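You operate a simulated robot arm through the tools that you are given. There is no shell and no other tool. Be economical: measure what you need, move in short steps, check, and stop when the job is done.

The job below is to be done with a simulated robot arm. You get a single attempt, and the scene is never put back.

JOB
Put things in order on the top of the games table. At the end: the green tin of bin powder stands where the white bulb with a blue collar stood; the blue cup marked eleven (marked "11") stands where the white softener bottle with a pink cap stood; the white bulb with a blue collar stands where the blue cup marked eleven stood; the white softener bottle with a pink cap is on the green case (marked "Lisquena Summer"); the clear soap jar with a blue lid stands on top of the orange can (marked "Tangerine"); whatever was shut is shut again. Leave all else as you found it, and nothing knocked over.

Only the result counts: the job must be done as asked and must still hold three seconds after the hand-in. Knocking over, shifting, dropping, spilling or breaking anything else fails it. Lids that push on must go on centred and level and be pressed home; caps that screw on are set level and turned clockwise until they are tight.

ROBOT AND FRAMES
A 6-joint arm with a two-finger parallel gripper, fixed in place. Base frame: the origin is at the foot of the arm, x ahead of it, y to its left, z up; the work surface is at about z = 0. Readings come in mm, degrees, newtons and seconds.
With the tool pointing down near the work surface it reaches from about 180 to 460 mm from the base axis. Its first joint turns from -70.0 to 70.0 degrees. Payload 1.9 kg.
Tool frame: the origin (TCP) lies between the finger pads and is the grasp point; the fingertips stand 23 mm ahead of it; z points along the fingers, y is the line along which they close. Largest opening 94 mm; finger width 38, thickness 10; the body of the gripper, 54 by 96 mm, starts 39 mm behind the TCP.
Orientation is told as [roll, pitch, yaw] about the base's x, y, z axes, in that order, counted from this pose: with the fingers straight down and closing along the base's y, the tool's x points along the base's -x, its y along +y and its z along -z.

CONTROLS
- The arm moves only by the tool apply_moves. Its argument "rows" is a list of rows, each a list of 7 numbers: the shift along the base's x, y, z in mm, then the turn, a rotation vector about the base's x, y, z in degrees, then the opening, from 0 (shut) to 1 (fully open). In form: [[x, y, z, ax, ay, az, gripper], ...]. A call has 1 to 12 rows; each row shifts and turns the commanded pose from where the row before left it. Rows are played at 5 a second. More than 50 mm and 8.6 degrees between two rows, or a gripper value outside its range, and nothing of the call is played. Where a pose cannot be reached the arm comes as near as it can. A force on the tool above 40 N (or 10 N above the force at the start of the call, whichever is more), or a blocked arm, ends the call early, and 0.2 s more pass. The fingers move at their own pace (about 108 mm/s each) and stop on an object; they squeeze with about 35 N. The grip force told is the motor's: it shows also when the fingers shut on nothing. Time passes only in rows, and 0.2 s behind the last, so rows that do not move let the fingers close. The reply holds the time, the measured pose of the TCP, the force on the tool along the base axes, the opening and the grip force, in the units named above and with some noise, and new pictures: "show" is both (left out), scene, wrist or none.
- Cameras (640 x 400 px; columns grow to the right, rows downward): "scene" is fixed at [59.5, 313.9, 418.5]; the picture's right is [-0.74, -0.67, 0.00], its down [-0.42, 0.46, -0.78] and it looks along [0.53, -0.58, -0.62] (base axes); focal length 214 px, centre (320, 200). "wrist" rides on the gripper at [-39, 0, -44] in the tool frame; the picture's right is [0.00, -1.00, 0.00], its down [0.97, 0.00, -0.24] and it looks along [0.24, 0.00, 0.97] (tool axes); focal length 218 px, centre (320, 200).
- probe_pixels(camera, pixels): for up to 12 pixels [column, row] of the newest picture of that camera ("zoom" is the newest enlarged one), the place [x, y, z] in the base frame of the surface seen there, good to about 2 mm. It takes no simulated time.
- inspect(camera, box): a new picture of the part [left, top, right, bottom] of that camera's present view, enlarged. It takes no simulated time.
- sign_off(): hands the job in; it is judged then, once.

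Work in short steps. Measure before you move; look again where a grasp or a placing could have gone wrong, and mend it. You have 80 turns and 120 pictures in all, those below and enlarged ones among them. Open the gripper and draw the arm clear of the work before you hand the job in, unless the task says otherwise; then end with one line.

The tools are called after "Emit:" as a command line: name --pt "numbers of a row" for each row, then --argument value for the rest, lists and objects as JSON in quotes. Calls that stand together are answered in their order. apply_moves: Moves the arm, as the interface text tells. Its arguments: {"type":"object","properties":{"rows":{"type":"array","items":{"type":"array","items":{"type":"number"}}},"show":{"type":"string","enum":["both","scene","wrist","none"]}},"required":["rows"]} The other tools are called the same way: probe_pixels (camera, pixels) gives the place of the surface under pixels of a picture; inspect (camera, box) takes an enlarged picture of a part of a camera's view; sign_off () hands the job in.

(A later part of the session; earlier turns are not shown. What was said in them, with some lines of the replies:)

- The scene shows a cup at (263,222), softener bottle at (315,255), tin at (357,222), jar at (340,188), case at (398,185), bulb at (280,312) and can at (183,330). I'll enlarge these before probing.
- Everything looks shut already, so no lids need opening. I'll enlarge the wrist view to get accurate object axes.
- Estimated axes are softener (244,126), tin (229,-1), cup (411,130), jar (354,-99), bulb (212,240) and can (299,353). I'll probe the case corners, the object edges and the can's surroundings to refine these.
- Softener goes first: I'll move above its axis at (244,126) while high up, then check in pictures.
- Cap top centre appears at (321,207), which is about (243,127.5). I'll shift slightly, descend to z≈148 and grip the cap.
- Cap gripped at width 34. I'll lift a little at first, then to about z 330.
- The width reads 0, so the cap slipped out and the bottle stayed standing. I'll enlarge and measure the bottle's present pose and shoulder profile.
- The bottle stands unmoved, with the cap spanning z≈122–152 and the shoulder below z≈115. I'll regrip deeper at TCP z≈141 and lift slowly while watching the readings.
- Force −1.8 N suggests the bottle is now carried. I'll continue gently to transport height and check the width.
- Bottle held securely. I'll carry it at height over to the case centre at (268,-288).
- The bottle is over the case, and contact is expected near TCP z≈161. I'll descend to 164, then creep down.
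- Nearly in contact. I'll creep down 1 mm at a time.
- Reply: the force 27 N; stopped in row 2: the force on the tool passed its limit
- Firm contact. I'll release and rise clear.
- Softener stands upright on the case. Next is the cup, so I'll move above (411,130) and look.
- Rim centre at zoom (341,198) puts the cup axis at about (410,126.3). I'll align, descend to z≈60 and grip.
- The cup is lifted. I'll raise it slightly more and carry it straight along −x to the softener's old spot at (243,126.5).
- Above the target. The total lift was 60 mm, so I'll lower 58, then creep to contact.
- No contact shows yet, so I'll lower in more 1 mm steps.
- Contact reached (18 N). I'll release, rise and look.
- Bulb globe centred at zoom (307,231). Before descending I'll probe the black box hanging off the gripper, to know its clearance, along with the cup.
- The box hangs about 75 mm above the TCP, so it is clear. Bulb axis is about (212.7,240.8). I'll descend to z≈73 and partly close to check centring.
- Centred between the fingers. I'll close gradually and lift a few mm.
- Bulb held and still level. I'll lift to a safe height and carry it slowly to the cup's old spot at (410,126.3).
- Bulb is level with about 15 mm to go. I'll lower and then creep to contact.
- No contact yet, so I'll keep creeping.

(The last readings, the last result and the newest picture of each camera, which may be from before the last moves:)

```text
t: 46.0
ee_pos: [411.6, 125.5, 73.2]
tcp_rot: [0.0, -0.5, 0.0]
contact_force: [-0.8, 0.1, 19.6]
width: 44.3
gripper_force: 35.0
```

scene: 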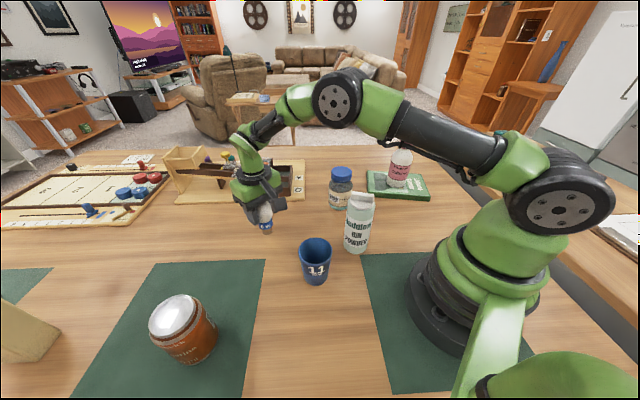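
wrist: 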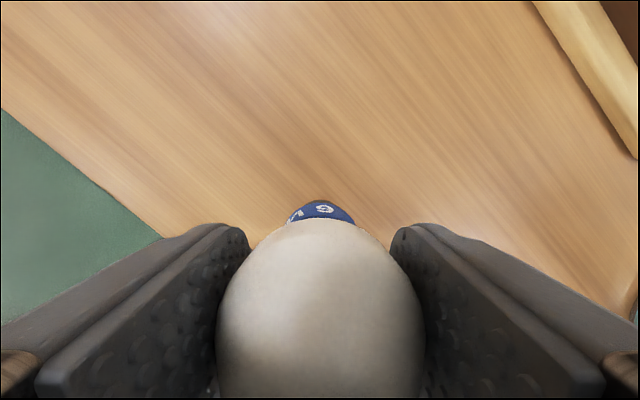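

Seated. I'll open gradually, then rise.

Emit:
apply_moves --pt "0 0 0.5 0 0 0 0" --pt "0 0 0 0 0 0 0.5" --pt "0 0 0 0 0 0 0.6" --pt "0 0 0 0 0 0 0.8" --pt "0 0 0 0 0 0 1" --pt "0 0 0 0 0 0 1" --pt "0 0 10 0 0 0 1" --pt "0 0 30 0 0 0 1" --pt "0 0 45 0 0 0 1" --pt "0 0 45 0 0 0 1" --pt "0 0 0 0 0 0 1"

Emit:
inspect --camera "scene" --box '[220, 170, 340, 290]'

Emit:
probe_pixels --camera "wrist" --pixels '[[320, 200], [320, 300]]'

```text
t: 48.4
ee_pos: [409.2, 125.7, 201.1]
tcp_rot: [-0.1, -0.3, -0.1]
contact_force: [-0.8, -0.2, -0.8]
width: 94.1
gripper_force: 0.0
```

scene: 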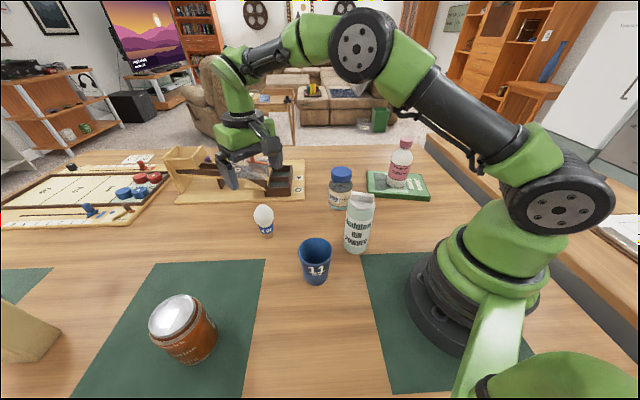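
wrist: 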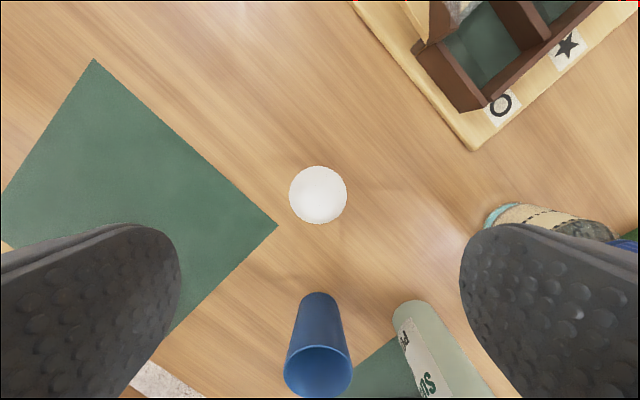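

```text
3.33 times, centred on (280, 230) of scene
```

zoom: 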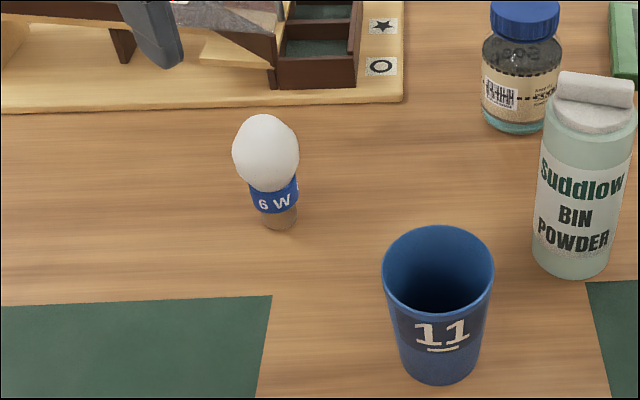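

```text
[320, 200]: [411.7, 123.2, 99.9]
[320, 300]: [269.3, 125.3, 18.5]
```

Bulb stands at the cup's old spot and the cup stands fine. Next is the tin, so I'll move above (229,-1) and look.

Emit:
apply_moves --pt "-10 -7 30 0 0 0 1" --pt "-30 -21 25 0 0 0 1" --pt "-30 -21 5 0 0 0 1" --pt "-30 -21 0 0 0 0 1" --pt "-30 -21 0 0 0 0 1" --pt "-30 -21 0 0 0 0 1" --pt "-21.3 -15.3 0 0 0 0 1" --pt "0 0 0 0 0 0 1"

Emit:
inspect --camera "wrist" --box '[240, 150, 400, 250]'

```text
t: 50.2
ee_pos: [228.5, -0.1, 263.2]
tcp_rot: [-0.1, -0.3, 0.0]
contact_force: [0.2, 0.0, -0.4]
width: 93.7
gripper_force: 0.2
```

scene: 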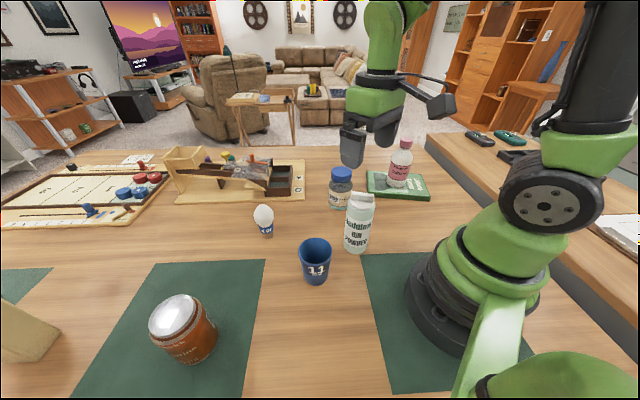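
wrist: 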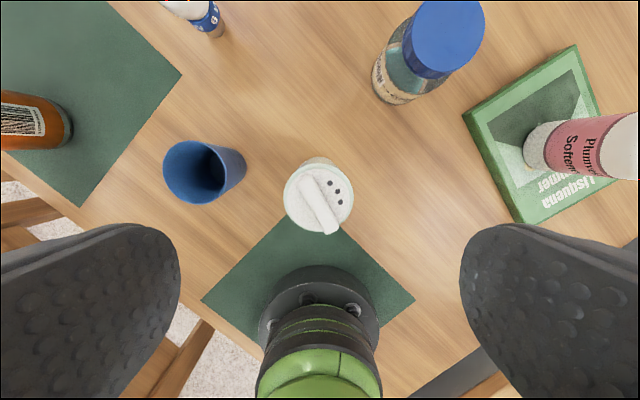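

```text
4.00 times, centred on (320, 200) of wrist
```

zoom: 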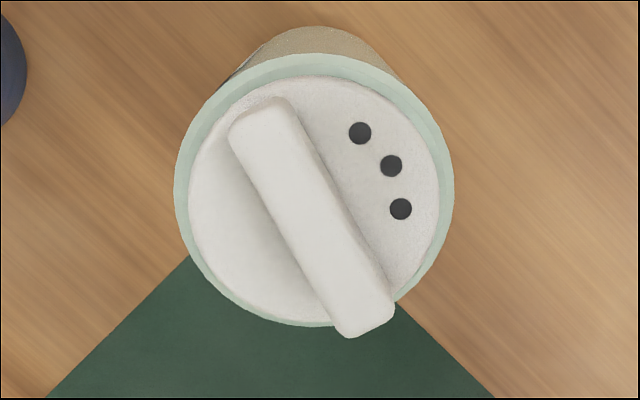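

Tin axis at about (228,-0.3). I'll descend to z≈124 and grip the body below the lid bar.

Emit:
apply_moves --pt "-1 0.7 -35 0 0 0 1" --pt "0 0 -35 0 0 0 1" --pt "0 0 -35 0 0 0 1" --pt "0 0 -25 0 0 0 1" --pt "0 0 -9 0 0 0 1" --pt "0 0 0 0 0 0 0.75" --pt "0 0 0 0 0 0 0.65" --pt "0 0 0 0 0 0 0.6" --pt "0 0 0 0 0 0 0" --pt "0 0 0 0 0 0 0" --pt "0 0 0 0 0 0 0"

```text
t: 52.6
ee_pos: [228.7, -0.9, 123.8]
tcp_rot: [-0.1, -0.3, 0.0]
contact_force: [-0.2, 0.5, -0.4]
width: 56.9
gripper_force: 35.3
```

scene: 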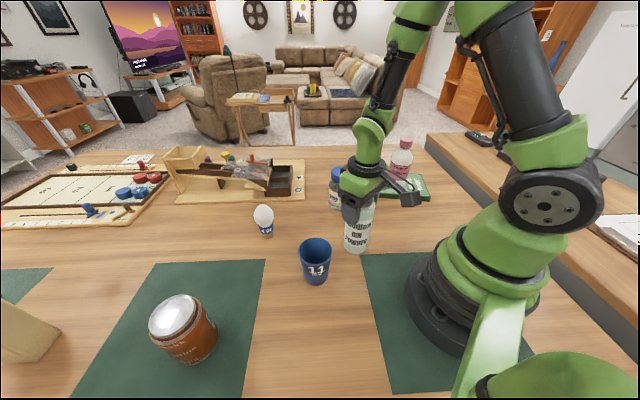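
wrist: 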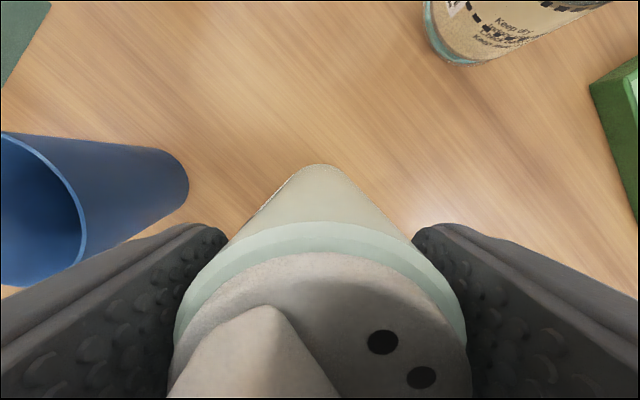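

Gripped at width 57. I'll lift slowly, first a few mm and then up to clear the cup.

Emit:
apply_moves --pt "0 0 2 0 0 0 0" --pt "0 0 3 0 0 0 0" --pt "0 0 5 0 0 0 0" --pt "0 0 10 0 0 0 0" --pt "0 0 15 0 0 0 0" --pt "0 0 20 0 0 0 0" --pt "0 0 20 0 0 0 0" --pt "0 0 20 0 0 0 0" --pt "0 0 15 0 0 0 0" --pt "0 0 10 0 0 0 0" --pt "0 0 0 0 0 0 0"

```text
t: 55.0
ee_pos: [227.7, -0.3, 245.2]
tcp_rot: [0.0, -0.2, 0.0]
contact_force: [0.1, 0.1, -1.8]
width: 57.1
gripper_force: 34.6
```

scene: 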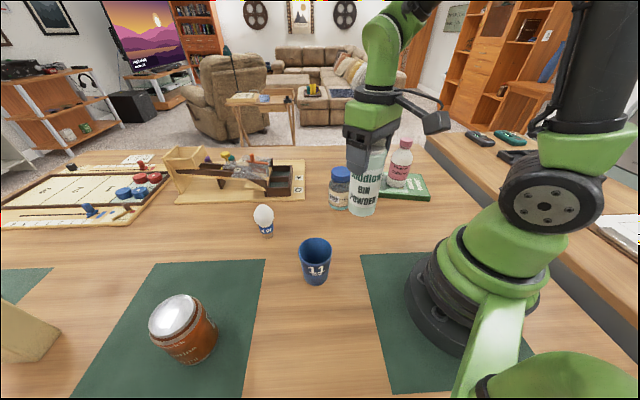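
wrist: 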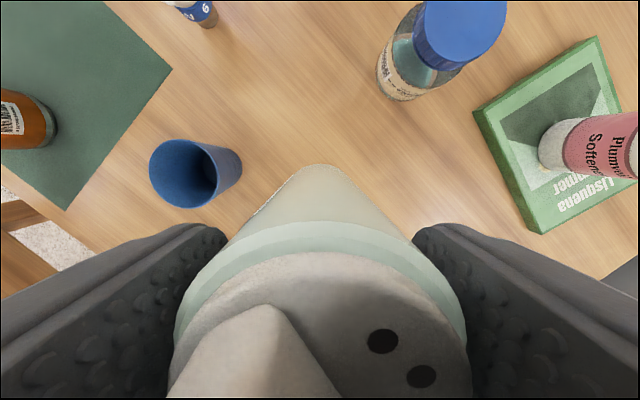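

Tin held, bottom at z≈120, clear of the cup. I'll carry it to the bulb's old spot at (212.7,240.6).

Emit:
apply_moves --pt "-1 18 0 0 0 0 0" --pt "-2 28 0 0 0 0 0" --pt "-2 28 0 0 0 0 0" --pt "-2 28 0 0 0 0 0" --pt "-2 28 0 0 0 0 0" --pt "-2 28 0 0 0 0 0" --pt "-2 28 0 0 0 0 0" --pt "-1.3 28 0 0 0 0 0" --pt "-1 26.9 0 0 0 0 0" --pt "0 0 0 0 0 0 0" --show "none"

Emit:
apply_moves --pt "0 0 -25 0 0 0 0" --pt "0 0 -25 0 0 0 0" --pt "0 0 -25 0 0 0 0" --pt "0 0 -25 0 0 0 0" --pt "0 0 -12 0 0 0 0" --pt "0 0 -5 0 0 0 0" --pt "0 0 0 0 0 0 0"

Emit:
inspect --camera "scene" --box '[220, 220, 380, 360]'

```text
t: 57.2
ee_pos: [212.2, 241.7, 244.1]
tcp_rot: [-0.1, -0.2, 0.1]
contact_force: [0.1, 0.7, -2.6]
width: 57.2
gripper_force: 35.2
```

```text
t: 58.8
ee_pos: [214.6, 240.2, 129.6]
tcp_rot: [-0.1, -0.3, 0.1]
contact_force: [-0.3, -0.6, -2.3]
width: 57.2
gripper_force: 35.4
```

scene: 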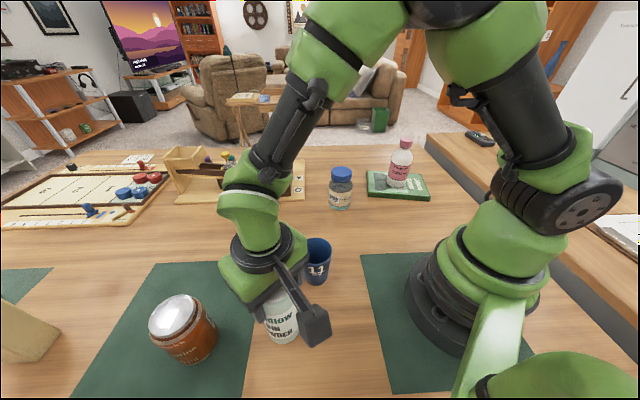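
wrist: 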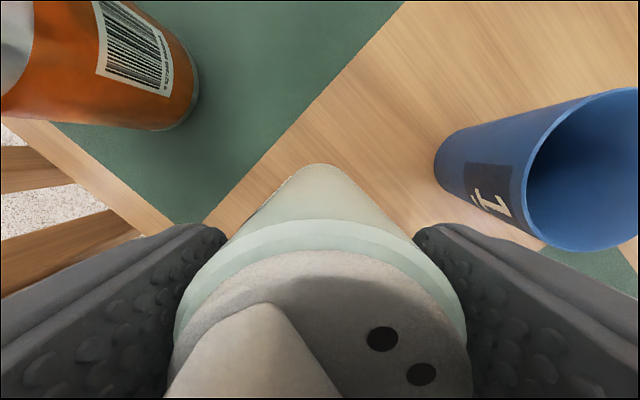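

```text
2.86 times, centred on (300, 290) of scene
```

zoom: 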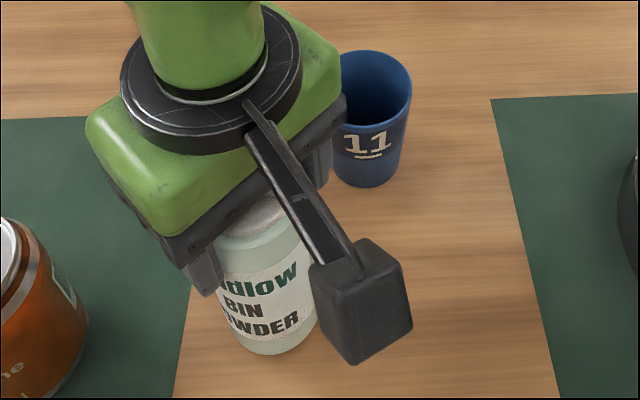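

About 3 mm remain, so I'll creep to contact.

Emit:
apply_moves --pt "0 0 -1 0 0 0 0" --pt "0 0 -1 0 0 0 0" --pt "0 0 0 0 0 0 0" --show "none"

Emit:
apply_moves --pt "0 0 -0.7 0 0 0 0" --pt "0 0 0 0 0 0 0" --show "none"

Emit:
apply_moves --pt "0 0 -0.7 0 0 0 0" --pt "0 0 0 0 0 0 0" --show "none"

```text
t: 59.6
ee_pos: [213.2, 241.3, 125.4]
tcp_rot: [-0.1, -0.2, 0.0]
contact_force: [-0.2, 0.2, -1.9]
width: 57.2
gripper_force: 35.4
```

```text
t: 60.2
ee_pos: [213.8, 238.9, 124.6]
tcp_rot: [0.0, -0.3, 0.1]
contact_force: [0.0, 1.1, -2.5]
width: 57.1
gripper_force: 34.9
```

```text
t: 60.8
ee_pos: [214.8, 240.3, 123.3]
tcp_rot: [0.0, -0.4, 0.0]
contact_force: [0.8, -6.6, 17.5]
width: 56.9
gripper_force: 35.1
```

Contact (17 N). I'll release gradually and rise.

Emit:
apply_moves --pt "0 0 0.3 0 0 0 0" --pt "0 0 0 0 0 0 0.65" --pt "0 0 0 0 0 0 0.8" --pt "0 0 0 0 0 0 1" --pt "0 0 0 0 0 0 1" --pt "0 0 10 0 0 0 1" --pt "0 0 30 0 0 0 1" --pt "0 0 45 0 0 0 1" --pt "0 0 45 0 0 0 1" --pt "0 0 0 0 0 0 1"

Emit:
inspect --camera "wrist" --box '[240, 150, 400, 250]'

Emit:
inspect --camera "scene" --box '[140, 240, 340, 370]'

```text
t: 63.0
ee_pos: [213.2, 241.4, 255.6]
tcp_rot: [-0.2, -0.3, 0.1]
contact_force: [-0.3, -0.2, -0.1]
width: 93.7
gripper_force: 0.0
```

scene: 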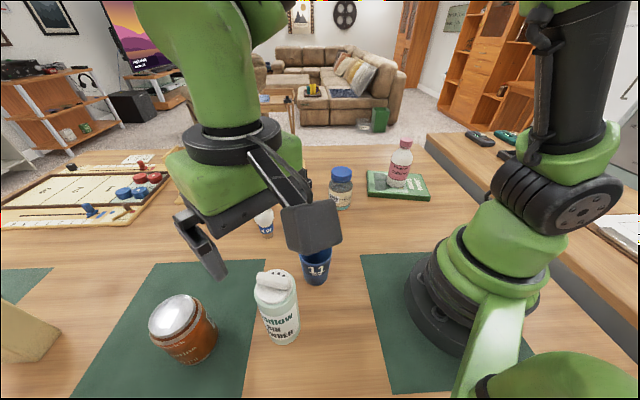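
wrist: 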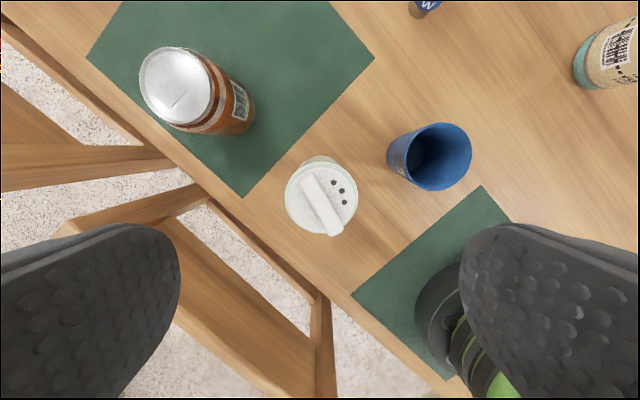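

```text
4.00 times, centred on (320, 200) of wrist
```

zoom: 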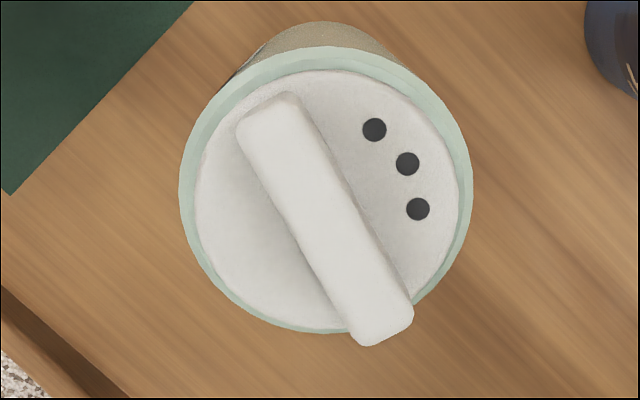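

```text
3.08 times, centred on (240, 305) of scene
```

zoom: 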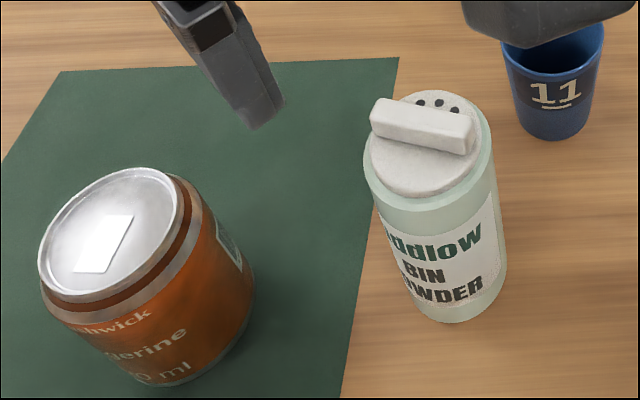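

Tin is in place. I'll measure the can's top rim precisely from the wrist view.

Emit:
inspect --camera "wrist" --box '[120, 30, 280, 145]'

Emit:
probe_pixels --camera "wrist" --pixels '[[144, 86], [212, 86], [178, 51], [178, 120], [178, 86], [153, 60], [203, 60], [153, 112], [203, 112]]'

```text
3.48 times, centred on (200, 88) of wrist
```

zoom: 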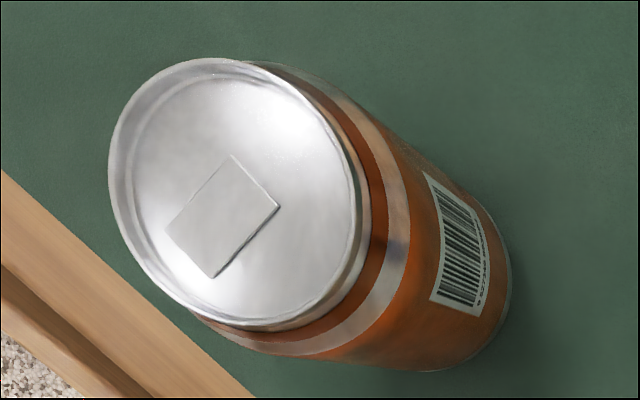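

```text
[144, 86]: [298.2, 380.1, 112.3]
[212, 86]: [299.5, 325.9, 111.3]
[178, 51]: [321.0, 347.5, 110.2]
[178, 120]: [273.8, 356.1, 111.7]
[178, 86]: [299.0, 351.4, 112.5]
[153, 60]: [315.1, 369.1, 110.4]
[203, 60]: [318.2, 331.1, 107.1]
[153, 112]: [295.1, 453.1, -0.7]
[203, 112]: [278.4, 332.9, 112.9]
```

Can top centre is about (298.5,352.7), radius 462 and right at the reach limit. I'll test reach there empty-handed at z≈230 and then 200, which stays well above the can.

Emit:
apply_moves --pt "20 25 0 0 0 0 1" --pt "20 27 0 0 0 0 1" --pt "20 30 -5 0 0 0 1" --pt "25.8 30.1 -20 0 0 0 1" --pt "0 0 0 0 0 0 1" --pt "0 0 0 0 0 0 1" --show "none"

Emit:
apply_moves --pt "0 0 -30 0 0 0 1" --pt "0 0 0 0 0 0 1" --pt "0 0 0 0 0 0 1"

Emit:
inspect --camera "wrist" --box '[240, 150, 400, 250]'

```text
t: 64.4
ee_pos: [286.5, 343.5, 233.2]
tcp_rot: [-0.1, -0.3, -0.1]
contact_force: [-0.5, 0.6, 0.4]
width: 94.3
gripper_force: 0.0
out of reach, approached as far as the arm can: row 4
```

```text
t: 65.2
ee_pos: [284.6, 343.1, 202.9]
tcp_rot: [0.0, -0.3, 0.0]
contact_force: [0.3, 0.4, -0.3]
width: 93.9
gripper_force: 0.0
```

scene: 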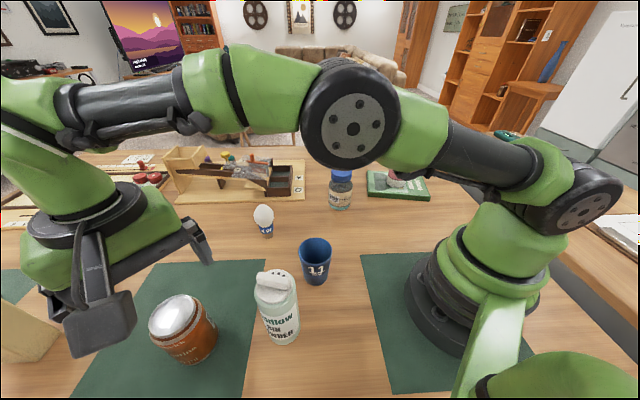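
wrist: 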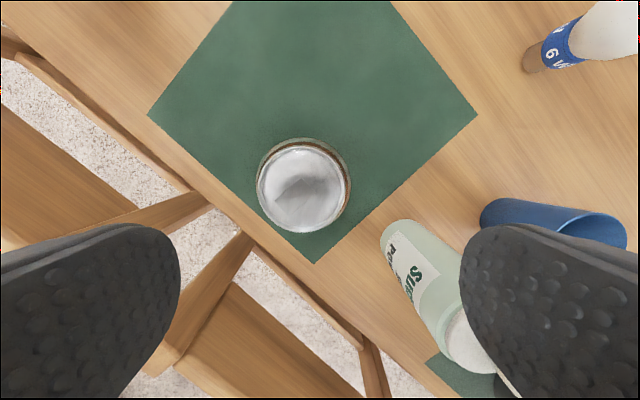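

```text
4.00 times, centred on (320, 200) of wrist
```

zoom: 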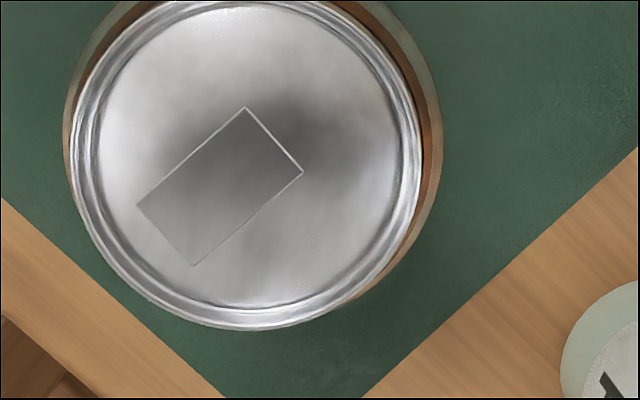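

Straight down, the arm stops about 16 mm short of the can centre, which reads about (299,354) from here. A 15° outward tilt about base y should bring it in reach, so I'll test that.

Emit:
apply_moves --pt "0 0 0 0 -7.5 0 1" --pt "0 0 0 0 -7.5 0 1" --pt "0 0 0 0 0 0 1" --show "none"

Emit:
probe_pixels --camera "scene" --pixels '[[341, 170], [341, 174], [341, 178], [341, 181], [341, 184], [341, 187], [341, 190], [341, 194], [341, 198], [341, 203], [341, 207], [330, 195]]'

```text
t: 66.0
ee_pos: [285.4, 342.1, 201.9]
tcp_rot: [-0.1, -15.3, 0.0]
contact_force: [0.2, 0.3, 1.1]
width: 94.2
gripper_force: 0.1
```

```text
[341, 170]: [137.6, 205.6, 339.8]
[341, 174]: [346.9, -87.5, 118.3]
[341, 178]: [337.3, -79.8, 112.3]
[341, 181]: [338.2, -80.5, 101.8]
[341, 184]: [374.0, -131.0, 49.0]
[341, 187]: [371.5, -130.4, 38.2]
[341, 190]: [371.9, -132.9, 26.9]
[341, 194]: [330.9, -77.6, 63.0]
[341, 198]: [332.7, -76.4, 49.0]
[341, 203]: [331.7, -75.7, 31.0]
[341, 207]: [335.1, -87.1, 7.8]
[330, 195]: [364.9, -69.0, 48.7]
```

Tilt works and the commanded pose was clamped to the actual one. Now I'll test the required spot at (292,354).

Emit:
apply_moves --pt "6.6 11.5 0 0 0 0 1" --pt "0 0 0 0 0 0 1" --pt "0 0 0 0 0 0 1" --show "wrist"

Emit:
inspect --camera "scene" --box '[310, 155, 380, 220]'

```text
t: 66.8
ee_pos: [293.2, 354.3, 202.5]
tcp_rot: [-0.1, -15.3, 0.0]
contact_force: [0.5, -0.3, 0.0]
width: 93.9
gripper_force: 0.1
```

wrist: 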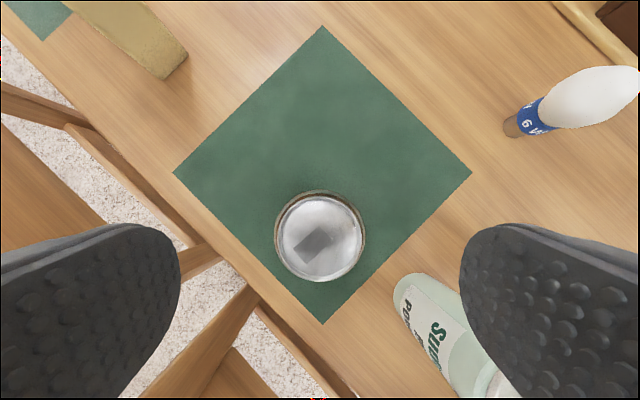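

```text
6.15 times, centred on (345, 188) of scene
```

zoom: 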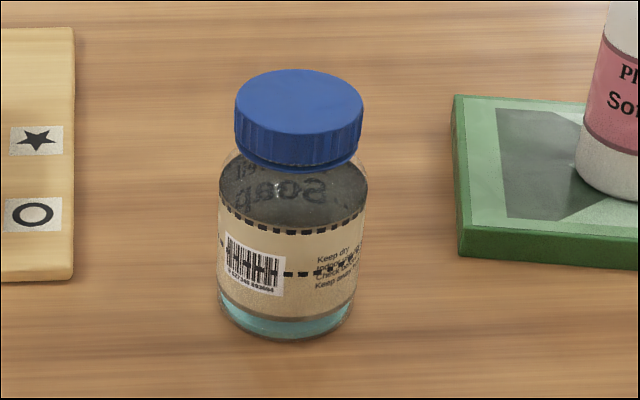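

Reached with the tilt. The jar's shoulder is at about z 78, so I'd rather grip its ribbed lid (z≈98–117) with TCP≈108, placing at TCP z≈222. I'll test reach at (298.4,353.2,225) with the same tilt.

Emit:
apply_moves --pt "0 0 23 0 0 0 1" --pt "6 -0.8 0 0 0 0 1" --pt "0 0 20 0 0 0 1" --pt "0 0 0 0 0 0 1" --pt "0 0 0 0 0 0 1" --show "wrist"

```text
t: 68.0
ee_pos: [299.4, 352.3, 244.9]
tcp_rot: [-0.1, -15.3, 0.1]
contact_force: [0.5, 0.2, 0.0]
width: 94.0
gripper_force: 0.2
```

wrist: 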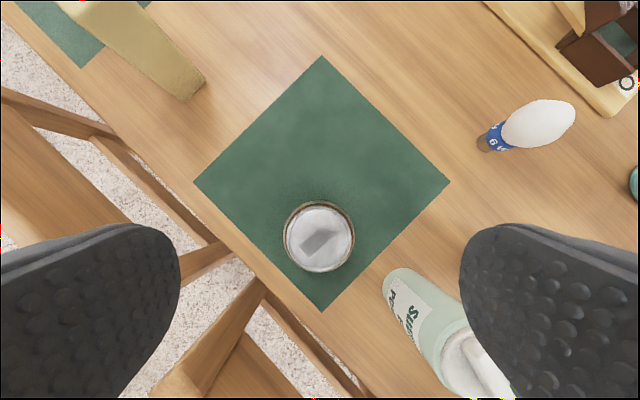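

Reachable even at z 245 with the 15° tilt. Can centre refined to (297.5,353.5). Now I'll go above the jar at (354,-99), keeping the tilt.

Emit:
apply_moves --pt "5.6 -45.2 0 0 0 0 1" --pt "5.6 -45.2 0 0 0 0 1" --pt "5.6 -45.2 0 0 0 0 1" --pt "5.6 -45.2 0 0 0 0 1" --pt "5.6 -45.2 0 0 0 0 1" --pt "5.6 -45.2 0 0 0 0 1" --pt "5.6 -45.2 0 0 0 0 1" --pt "5.6 -45.2 0 0 0 0 1" --pt "5.6 -45.2 0 0 0 0 1" --pt "5.2 -45.4 0 0 0 0 1" --pt "0 0 -20 0 0 0 1" --pt "0 0 0 0 0 0 1"

Emit:
inspect --camera "wrist" --box '[240, 180, 400, 280]'

```text
t: 70.6
ee_pos: [355.2, -98.3, 224.8]
tcp_rot: [0.0, -15.3, 0.0]
contact_force: [0.5, -0.5, -0.7]
width: 93.9
gripper_force: 0.0
```

scene: 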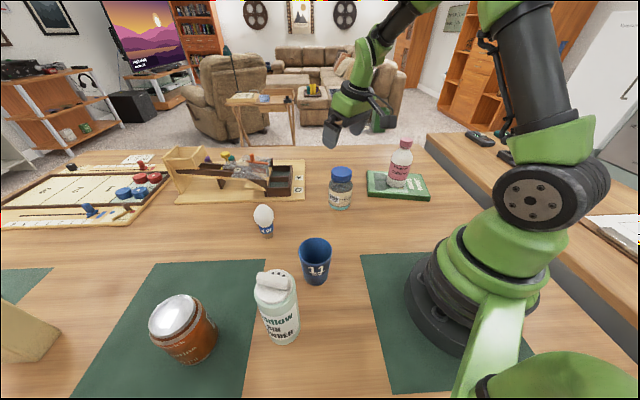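
wrist: 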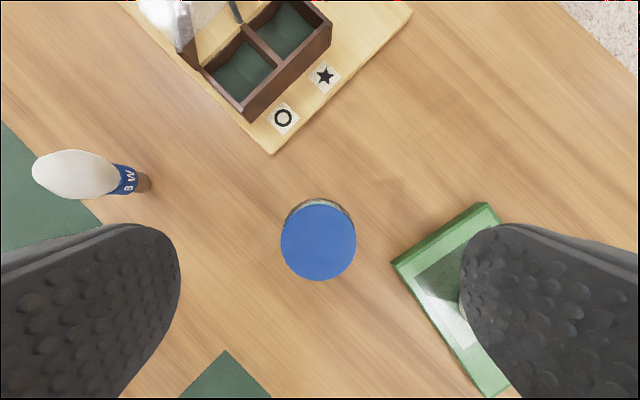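

```text
4.00 times, centred on (320, 230) of wrist
```

zoom: 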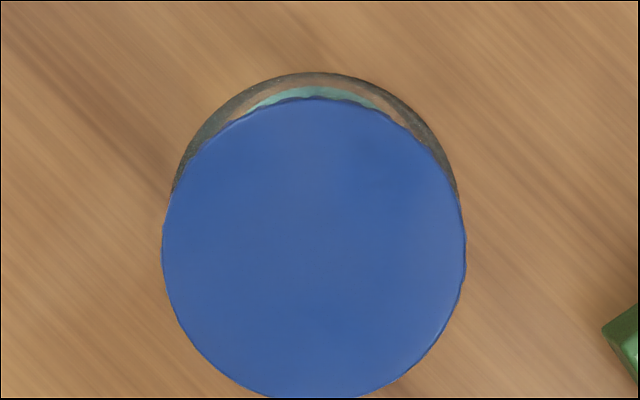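

Lid centre is about (353.2,-97.8). I'll descend to TCP z≈112 and close gently on the lid.

Emit:
apply_moves --pt "-0.8 1.1 -35 0 0 0 1" --pt "0 0 -35 0 0 0 1" --pt "0 0 -30 0 0 0 1" --pt "0 0 -13.5 0 0 0 1" --pt "0 0 0 0 0 0 0.75" --pt "0 0 0 0 0 0 0.66" --pt "0 0 0 0 0 0 0.62" --pt "0 0 0 0 0 0 0.58" --pt "0 0 0 0 0 0 0" --pt "0 0 0 0 0 0 0" --pt "0 0 0 0 0 0 0"

Emit:
inspect --camera "scene" --box '[300, 130, 400, 220]'

```text
t: 73.0
ee_pos: [353.2, -98.2, 111.0]
tcp_rot: [-0.1, -15.3, 0.1]
contact_force: [0.7, -0.7, 0.5]
width: 56.1
gripper_force: 34.6
```

scene: 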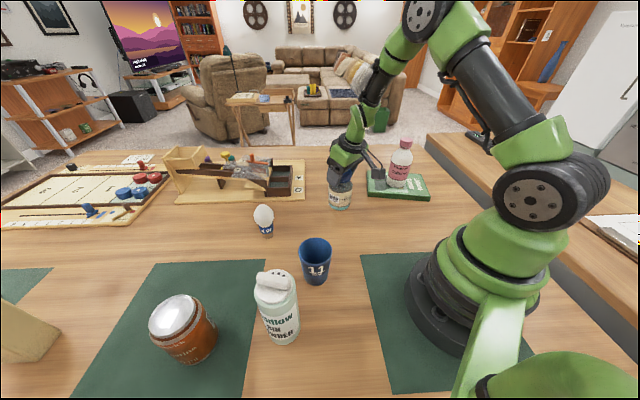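
wrist: 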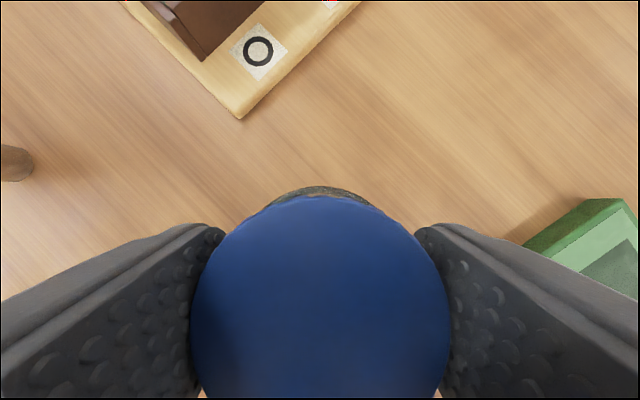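

```text
4.44 times, centred on (350, 175) of scene
```

zoom: 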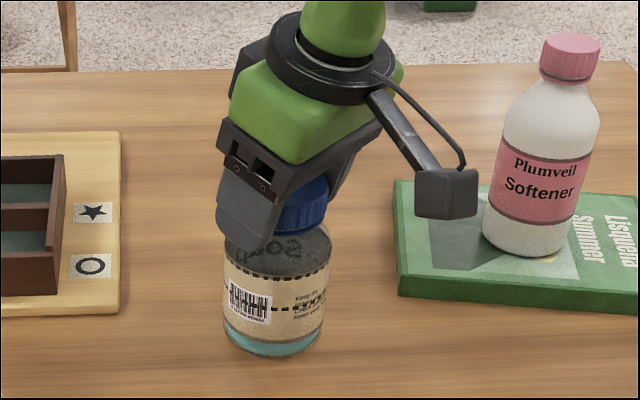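

Lid gripped at 56 mm. I'll lift 10 mm very slowly and check that the jar comes along with the lid.

Emit:
apply_moves --pt "0 0 1 0 0 0 0" --pt "0 0 2 0 0 0 0" --pt "0 0 2 0 0 0 0" --pt "0 0 2 0 0 0 0" --pt "0 0 3 0 0 0 0" --pt "0 0 0 0 0 0 0"

Emit:
inspect --camera "scene" --box '[300, 130, 400, 220]'

```text
t: 74.4
ee_pos: [353.9, -96.7, 120.3]
tcp_rot: [-0.1, -15.3, 0.1]
contact_force: [0.1, 0.8, -1.2]
width: 56.0
gripper_force: 34.8
```

scene: 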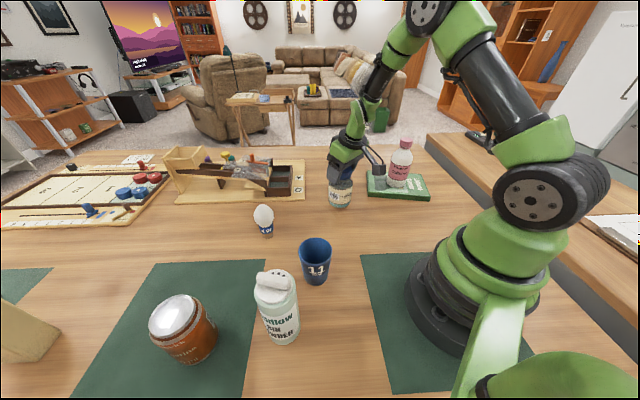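
wrist: 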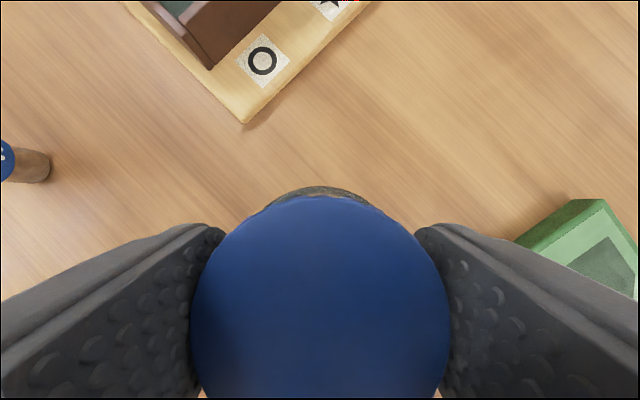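

```text
4.44 times, centred on (350, 175) of scene
```

zoom: 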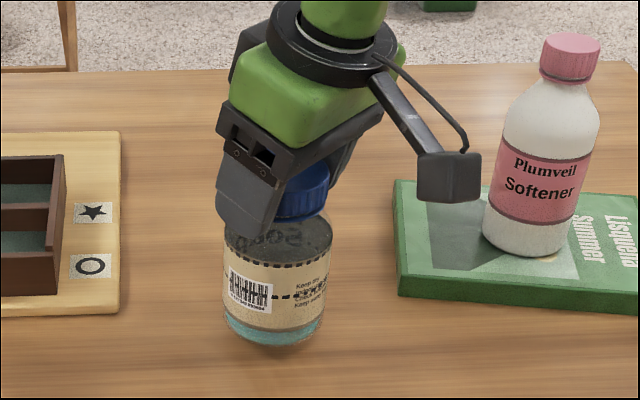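

The whole jar rose with its lid. I'll lift to TCP z≈250 and carry it over to the can.

Emit:
apply_moves --pt "0 0 5 0 0 0 0" --pt "0 0 10 0 0 0 0" --pt "0 0 15 0 0 0 0" --pt "0 0 20 0 0 0 0" --pt "0 0 20 0 0 0 0" --pt "0 0 20 0 0 0 0" --pt "0 0 20 0 0 0 0" --pt "0 0 18 0 0 0 0" --pt "-2 10 0 0 0 0 0" --pt "-3 20 0 0 0 0 0" --pt "-3 30 0 0 0 0 0" --pt "-4 33 0 0 0 0 0" --show "none"

Emit:
apply_moves --pt "-4 33 0 0 0 0 0" --pt "-4 33 0 0 0 0 0" --pt "-4 33 0 0 0 0 0" --pt "-4 33 0 0 0 0 0" --pt "-4 33 0 0 0 0 0" --pt "-4 33 0 0 0 0 0" --pt "-4 33 0 0 0 0 0" --pt "-4 33 0 0 0 0 0" --pt "-4 33 0 0 0 0 0" --pt "-4 33 0 0 0 0 0" --pt "-3.6 28.4 0 0 0 0 0" --pt "0 0 0 0 0 0 0"

Emit:
inspect --camera "scene" --box '[60, 190, 320, 370]'

```text
t: 77.0
ee_pos: [342.5, -3.6, 249.7]
tcp_rot: [-0.1, -15.3, 0.0]
contact_force: [-0.6, 0.3, -1.7]
width: 55.6
gripper_force: 34.9
```

```text
t: 79.6
ee_pos: [298.9, 355.2, 246.7]
tcp_rot: [-0.2, -15.2, 0.0]
contact_force: [-1.8, -0.3, -0.1]
width: 56.1
gripper_force: 35.0
```

scene: 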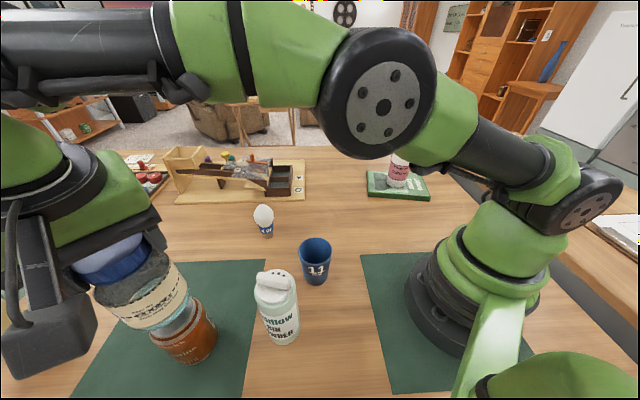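
wrist: 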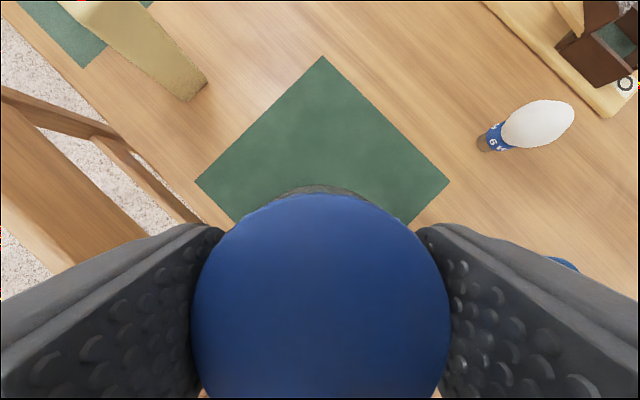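

```text
2.22 times, centred on (190, 280) of scene
```

zoom: 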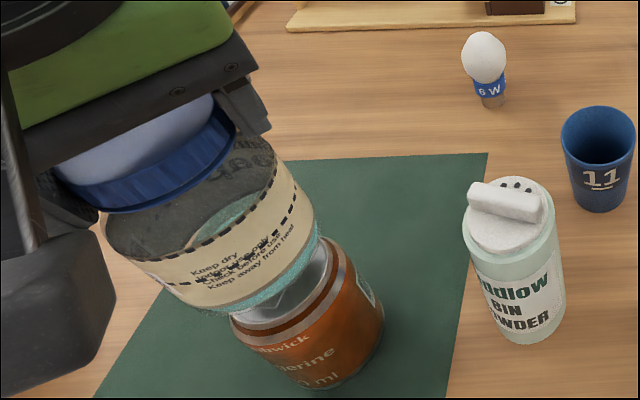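

Jar hangs above the can; wrist view is unchanged, so it is level. I'll lower 20 mm, check alignment, then creep.

Emit:
apply_moves --pt "0 0 -8 0 0 0 0" --pt "0 0 -8 0 0 0 0" --pt "0 0 -4 0 0 0 0" --pt "0 0 -1 0 0 0 0" --pt "0 0 0 0 0 0 0" --show "scene"

Emit:
inspect --camera "scene" --box '[80, 220, 260, 370]'

```text
t: 80.8
ee_pos: [298.9, 354.1, 227.2]
tcp_rot: [-0.1, -15.3, 0.0]
contact_force: [-0.3, -0.3, -0.2]
width: 56.2
gripper_force: 35.2
```

scene: 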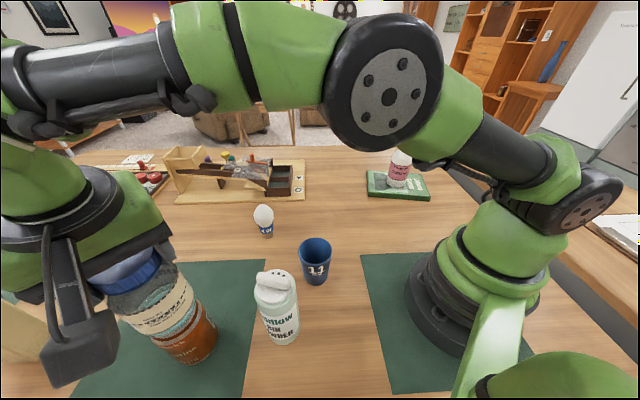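

```text
2.67 times, centred on (170, 295) of scene
```

zoom: 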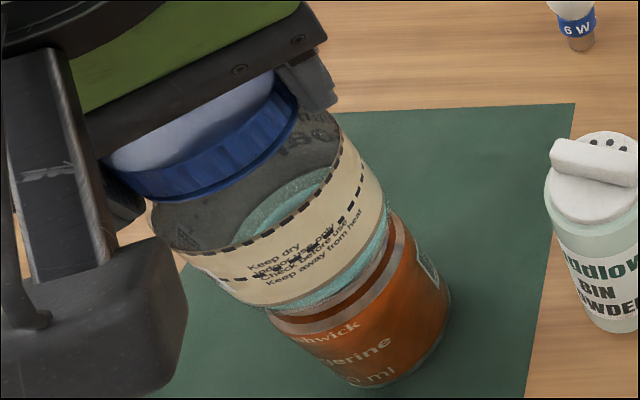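

Well aligned over the rim. I'll creep down to contact.

Emit:
apply_moves --pt "0 0 -1 0 0 0 0" --pt "0 0 -1 0 0 0 0" --pt "0 0 0 0 0 0 0" --show "none"

Emit:
apply_moves --pt "0 0 -1 0 0 0 0" --pt "0 0 0 0 0 0 0" --show "none"

Emit:
apply_moves --pt "0 0 -0.7 0 0 0 0" --pt "0 0 0 0 0 0 0" --show "none"

```text
t: 81.6
ee_pos: [298.6, 354.0, 223.9]
tcp_rot: [-0.2, -15.3, 0.0]
contact_force: [-0.6, 0.7, -0.9]
width: 56.0
gripper_force: 34.9
```

```text
t: 82.2
ee_pos: [298.2, 353.0, 226.0]
tcp_rot: [-0.2, -15.3, 0.0]
contact_force: [-0.4, -0.7, 0.5]
width: 56.2
gripper_force: 35.0
```

```text
t: 82.8
ee_pos: [298.0, 353.4, 224.5]
tcp_rot: [-0.2, -15.4, 0.0]
contact_force: [0.7, 1.0, 6.2]
width: 56.2
gripper_force: 34.9
```

Contact (6 N). I'll settle 0.4 mm more, open gradually and check before rising.

Emit:
apply_moves --pt "0 0 -0.4 0 0 0 0" --pt "0 0 0 0 0 0 0" --pt "0 0 0 0 0 0 0.63" --pt "0 0 0 0 0 0 0.7" --pt "0 0 0 0 0 0 0.85" --pt "0 0 0 0 0 0 1" --pt "0 0 0 0 0 0 1"

```text
t: 84.4
ee_pos: [297.9, 352.4, 224.1]
tcp_rot: [-0.1, -15.3, 0.1]
contact_force: [-0.4, -0.4, -0.2]
width: 93.9
gripper_force: 0.1
```

scene: 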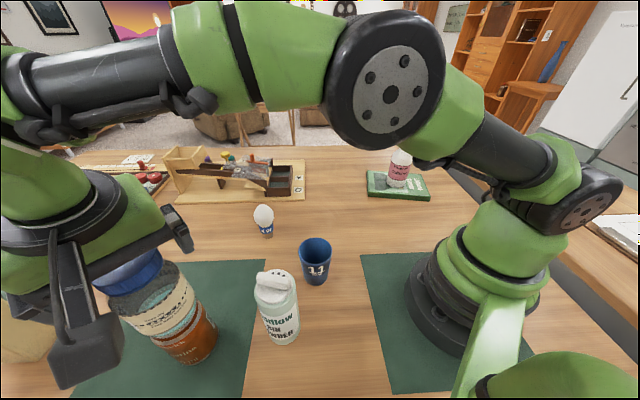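
wrist: 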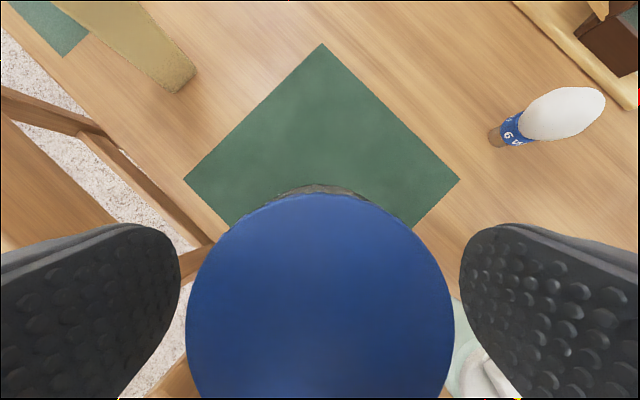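

Jar stands still and free. I'll withdraw along the tool axis, then move away and untilt.

Emit:
apply_moves --pt "-1.5 0 6 0 0 0 1" --pt "-4 0 15 0 0 0 1" --pt "-6 0 22 0 0 0 1" --pt "-6 0 22 0 0 0 1" --pt "0 -15 0 0 0 0 1" --pt "0 -30 0 0 0 0 1" --pt "0 -40 0 0 0 0 1" --pt "0 -40 0 0 7.5 0 1" --pt "0 -40 0 0 7.5 0 1" --pt "10 -40 0 0 0 0 1" --pt "10 -40 0 0 0 0 1" --pt "10 -40 0 0 0 0 1" --show "none"

Emit:
apply_moves --pt "0 -40 0 0 0 0 1" --pt "0 -40 0 0 0 0 1" --pt "0 0 0 0 0 0 1" --pt "0 0 0 0 0 0 1"

Emit:
inspect --camera "scene" --box '[90, 170, 350, 370]'

Emit:
probe_pixels --camera "scene" --pixels '[[264, 213], [265, 235], [314, 283], [315, 262], [283, 342], [274, 285], [404, 146], [397, 184]]'

```text
t: 87.0
ee_pos: [309.7, 66.6, 286.8]
tcp_rot: [-0.2, -0.4, 0.0]
contact_force: [-0.7, 0.0, 0.2]
width: 93.9
gripper_force: 0.1
```

```text
t: 88.0
ee_pos: [310.6, -14.0, 287.5]
tcp_rot: [0.0, -0.3, 0.1]
contact_force: [-0.6, 0.5, -0.4]
width: 94.1
gripper_force: 0.0
```

scene: 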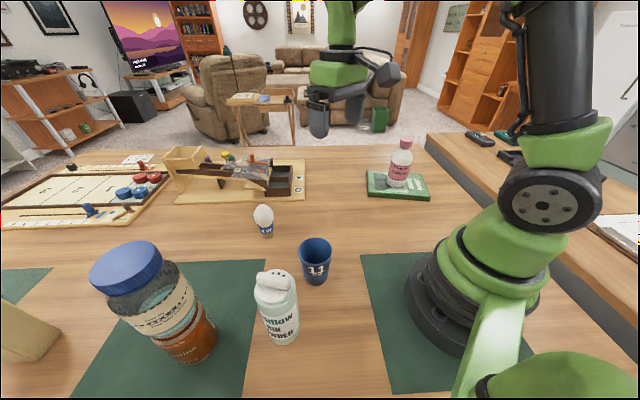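
wrist: 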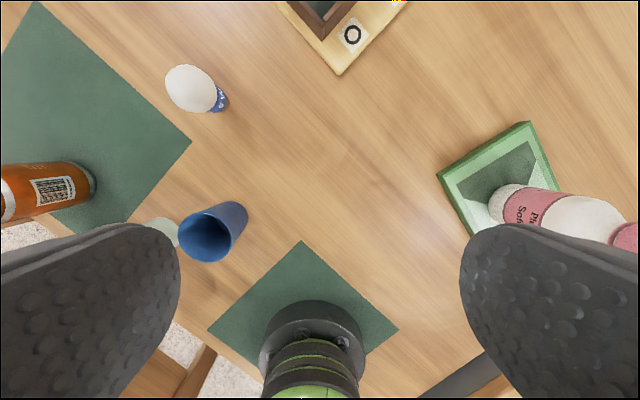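

```text
2.00 times, centred on (220, 270) of scene
```

zoom: 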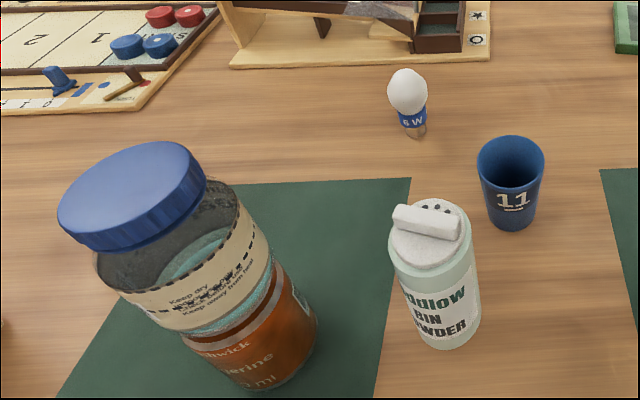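

```text
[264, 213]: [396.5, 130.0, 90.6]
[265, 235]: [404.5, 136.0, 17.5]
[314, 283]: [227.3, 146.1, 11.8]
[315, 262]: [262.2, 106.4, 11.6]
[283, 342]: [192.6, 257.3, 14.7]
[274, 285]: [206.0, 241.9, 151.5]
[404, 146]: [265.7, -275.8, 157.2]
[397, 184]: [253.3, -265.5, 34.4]
```

All five things are upright in their places, the lids are shut, the gripper is open and the arm is clear. Handing in.

Emit:
sign_off

```text
The job is handed in.
```

The table is set out as asked and handed in: the tin, cup and bulb are in their new spots, the softener is on the green case, the jar is on the orange can, and everything shut is still shut. My first lift of the softener slipped off its cap; the bottle stayed standing and I moved it on the second try.
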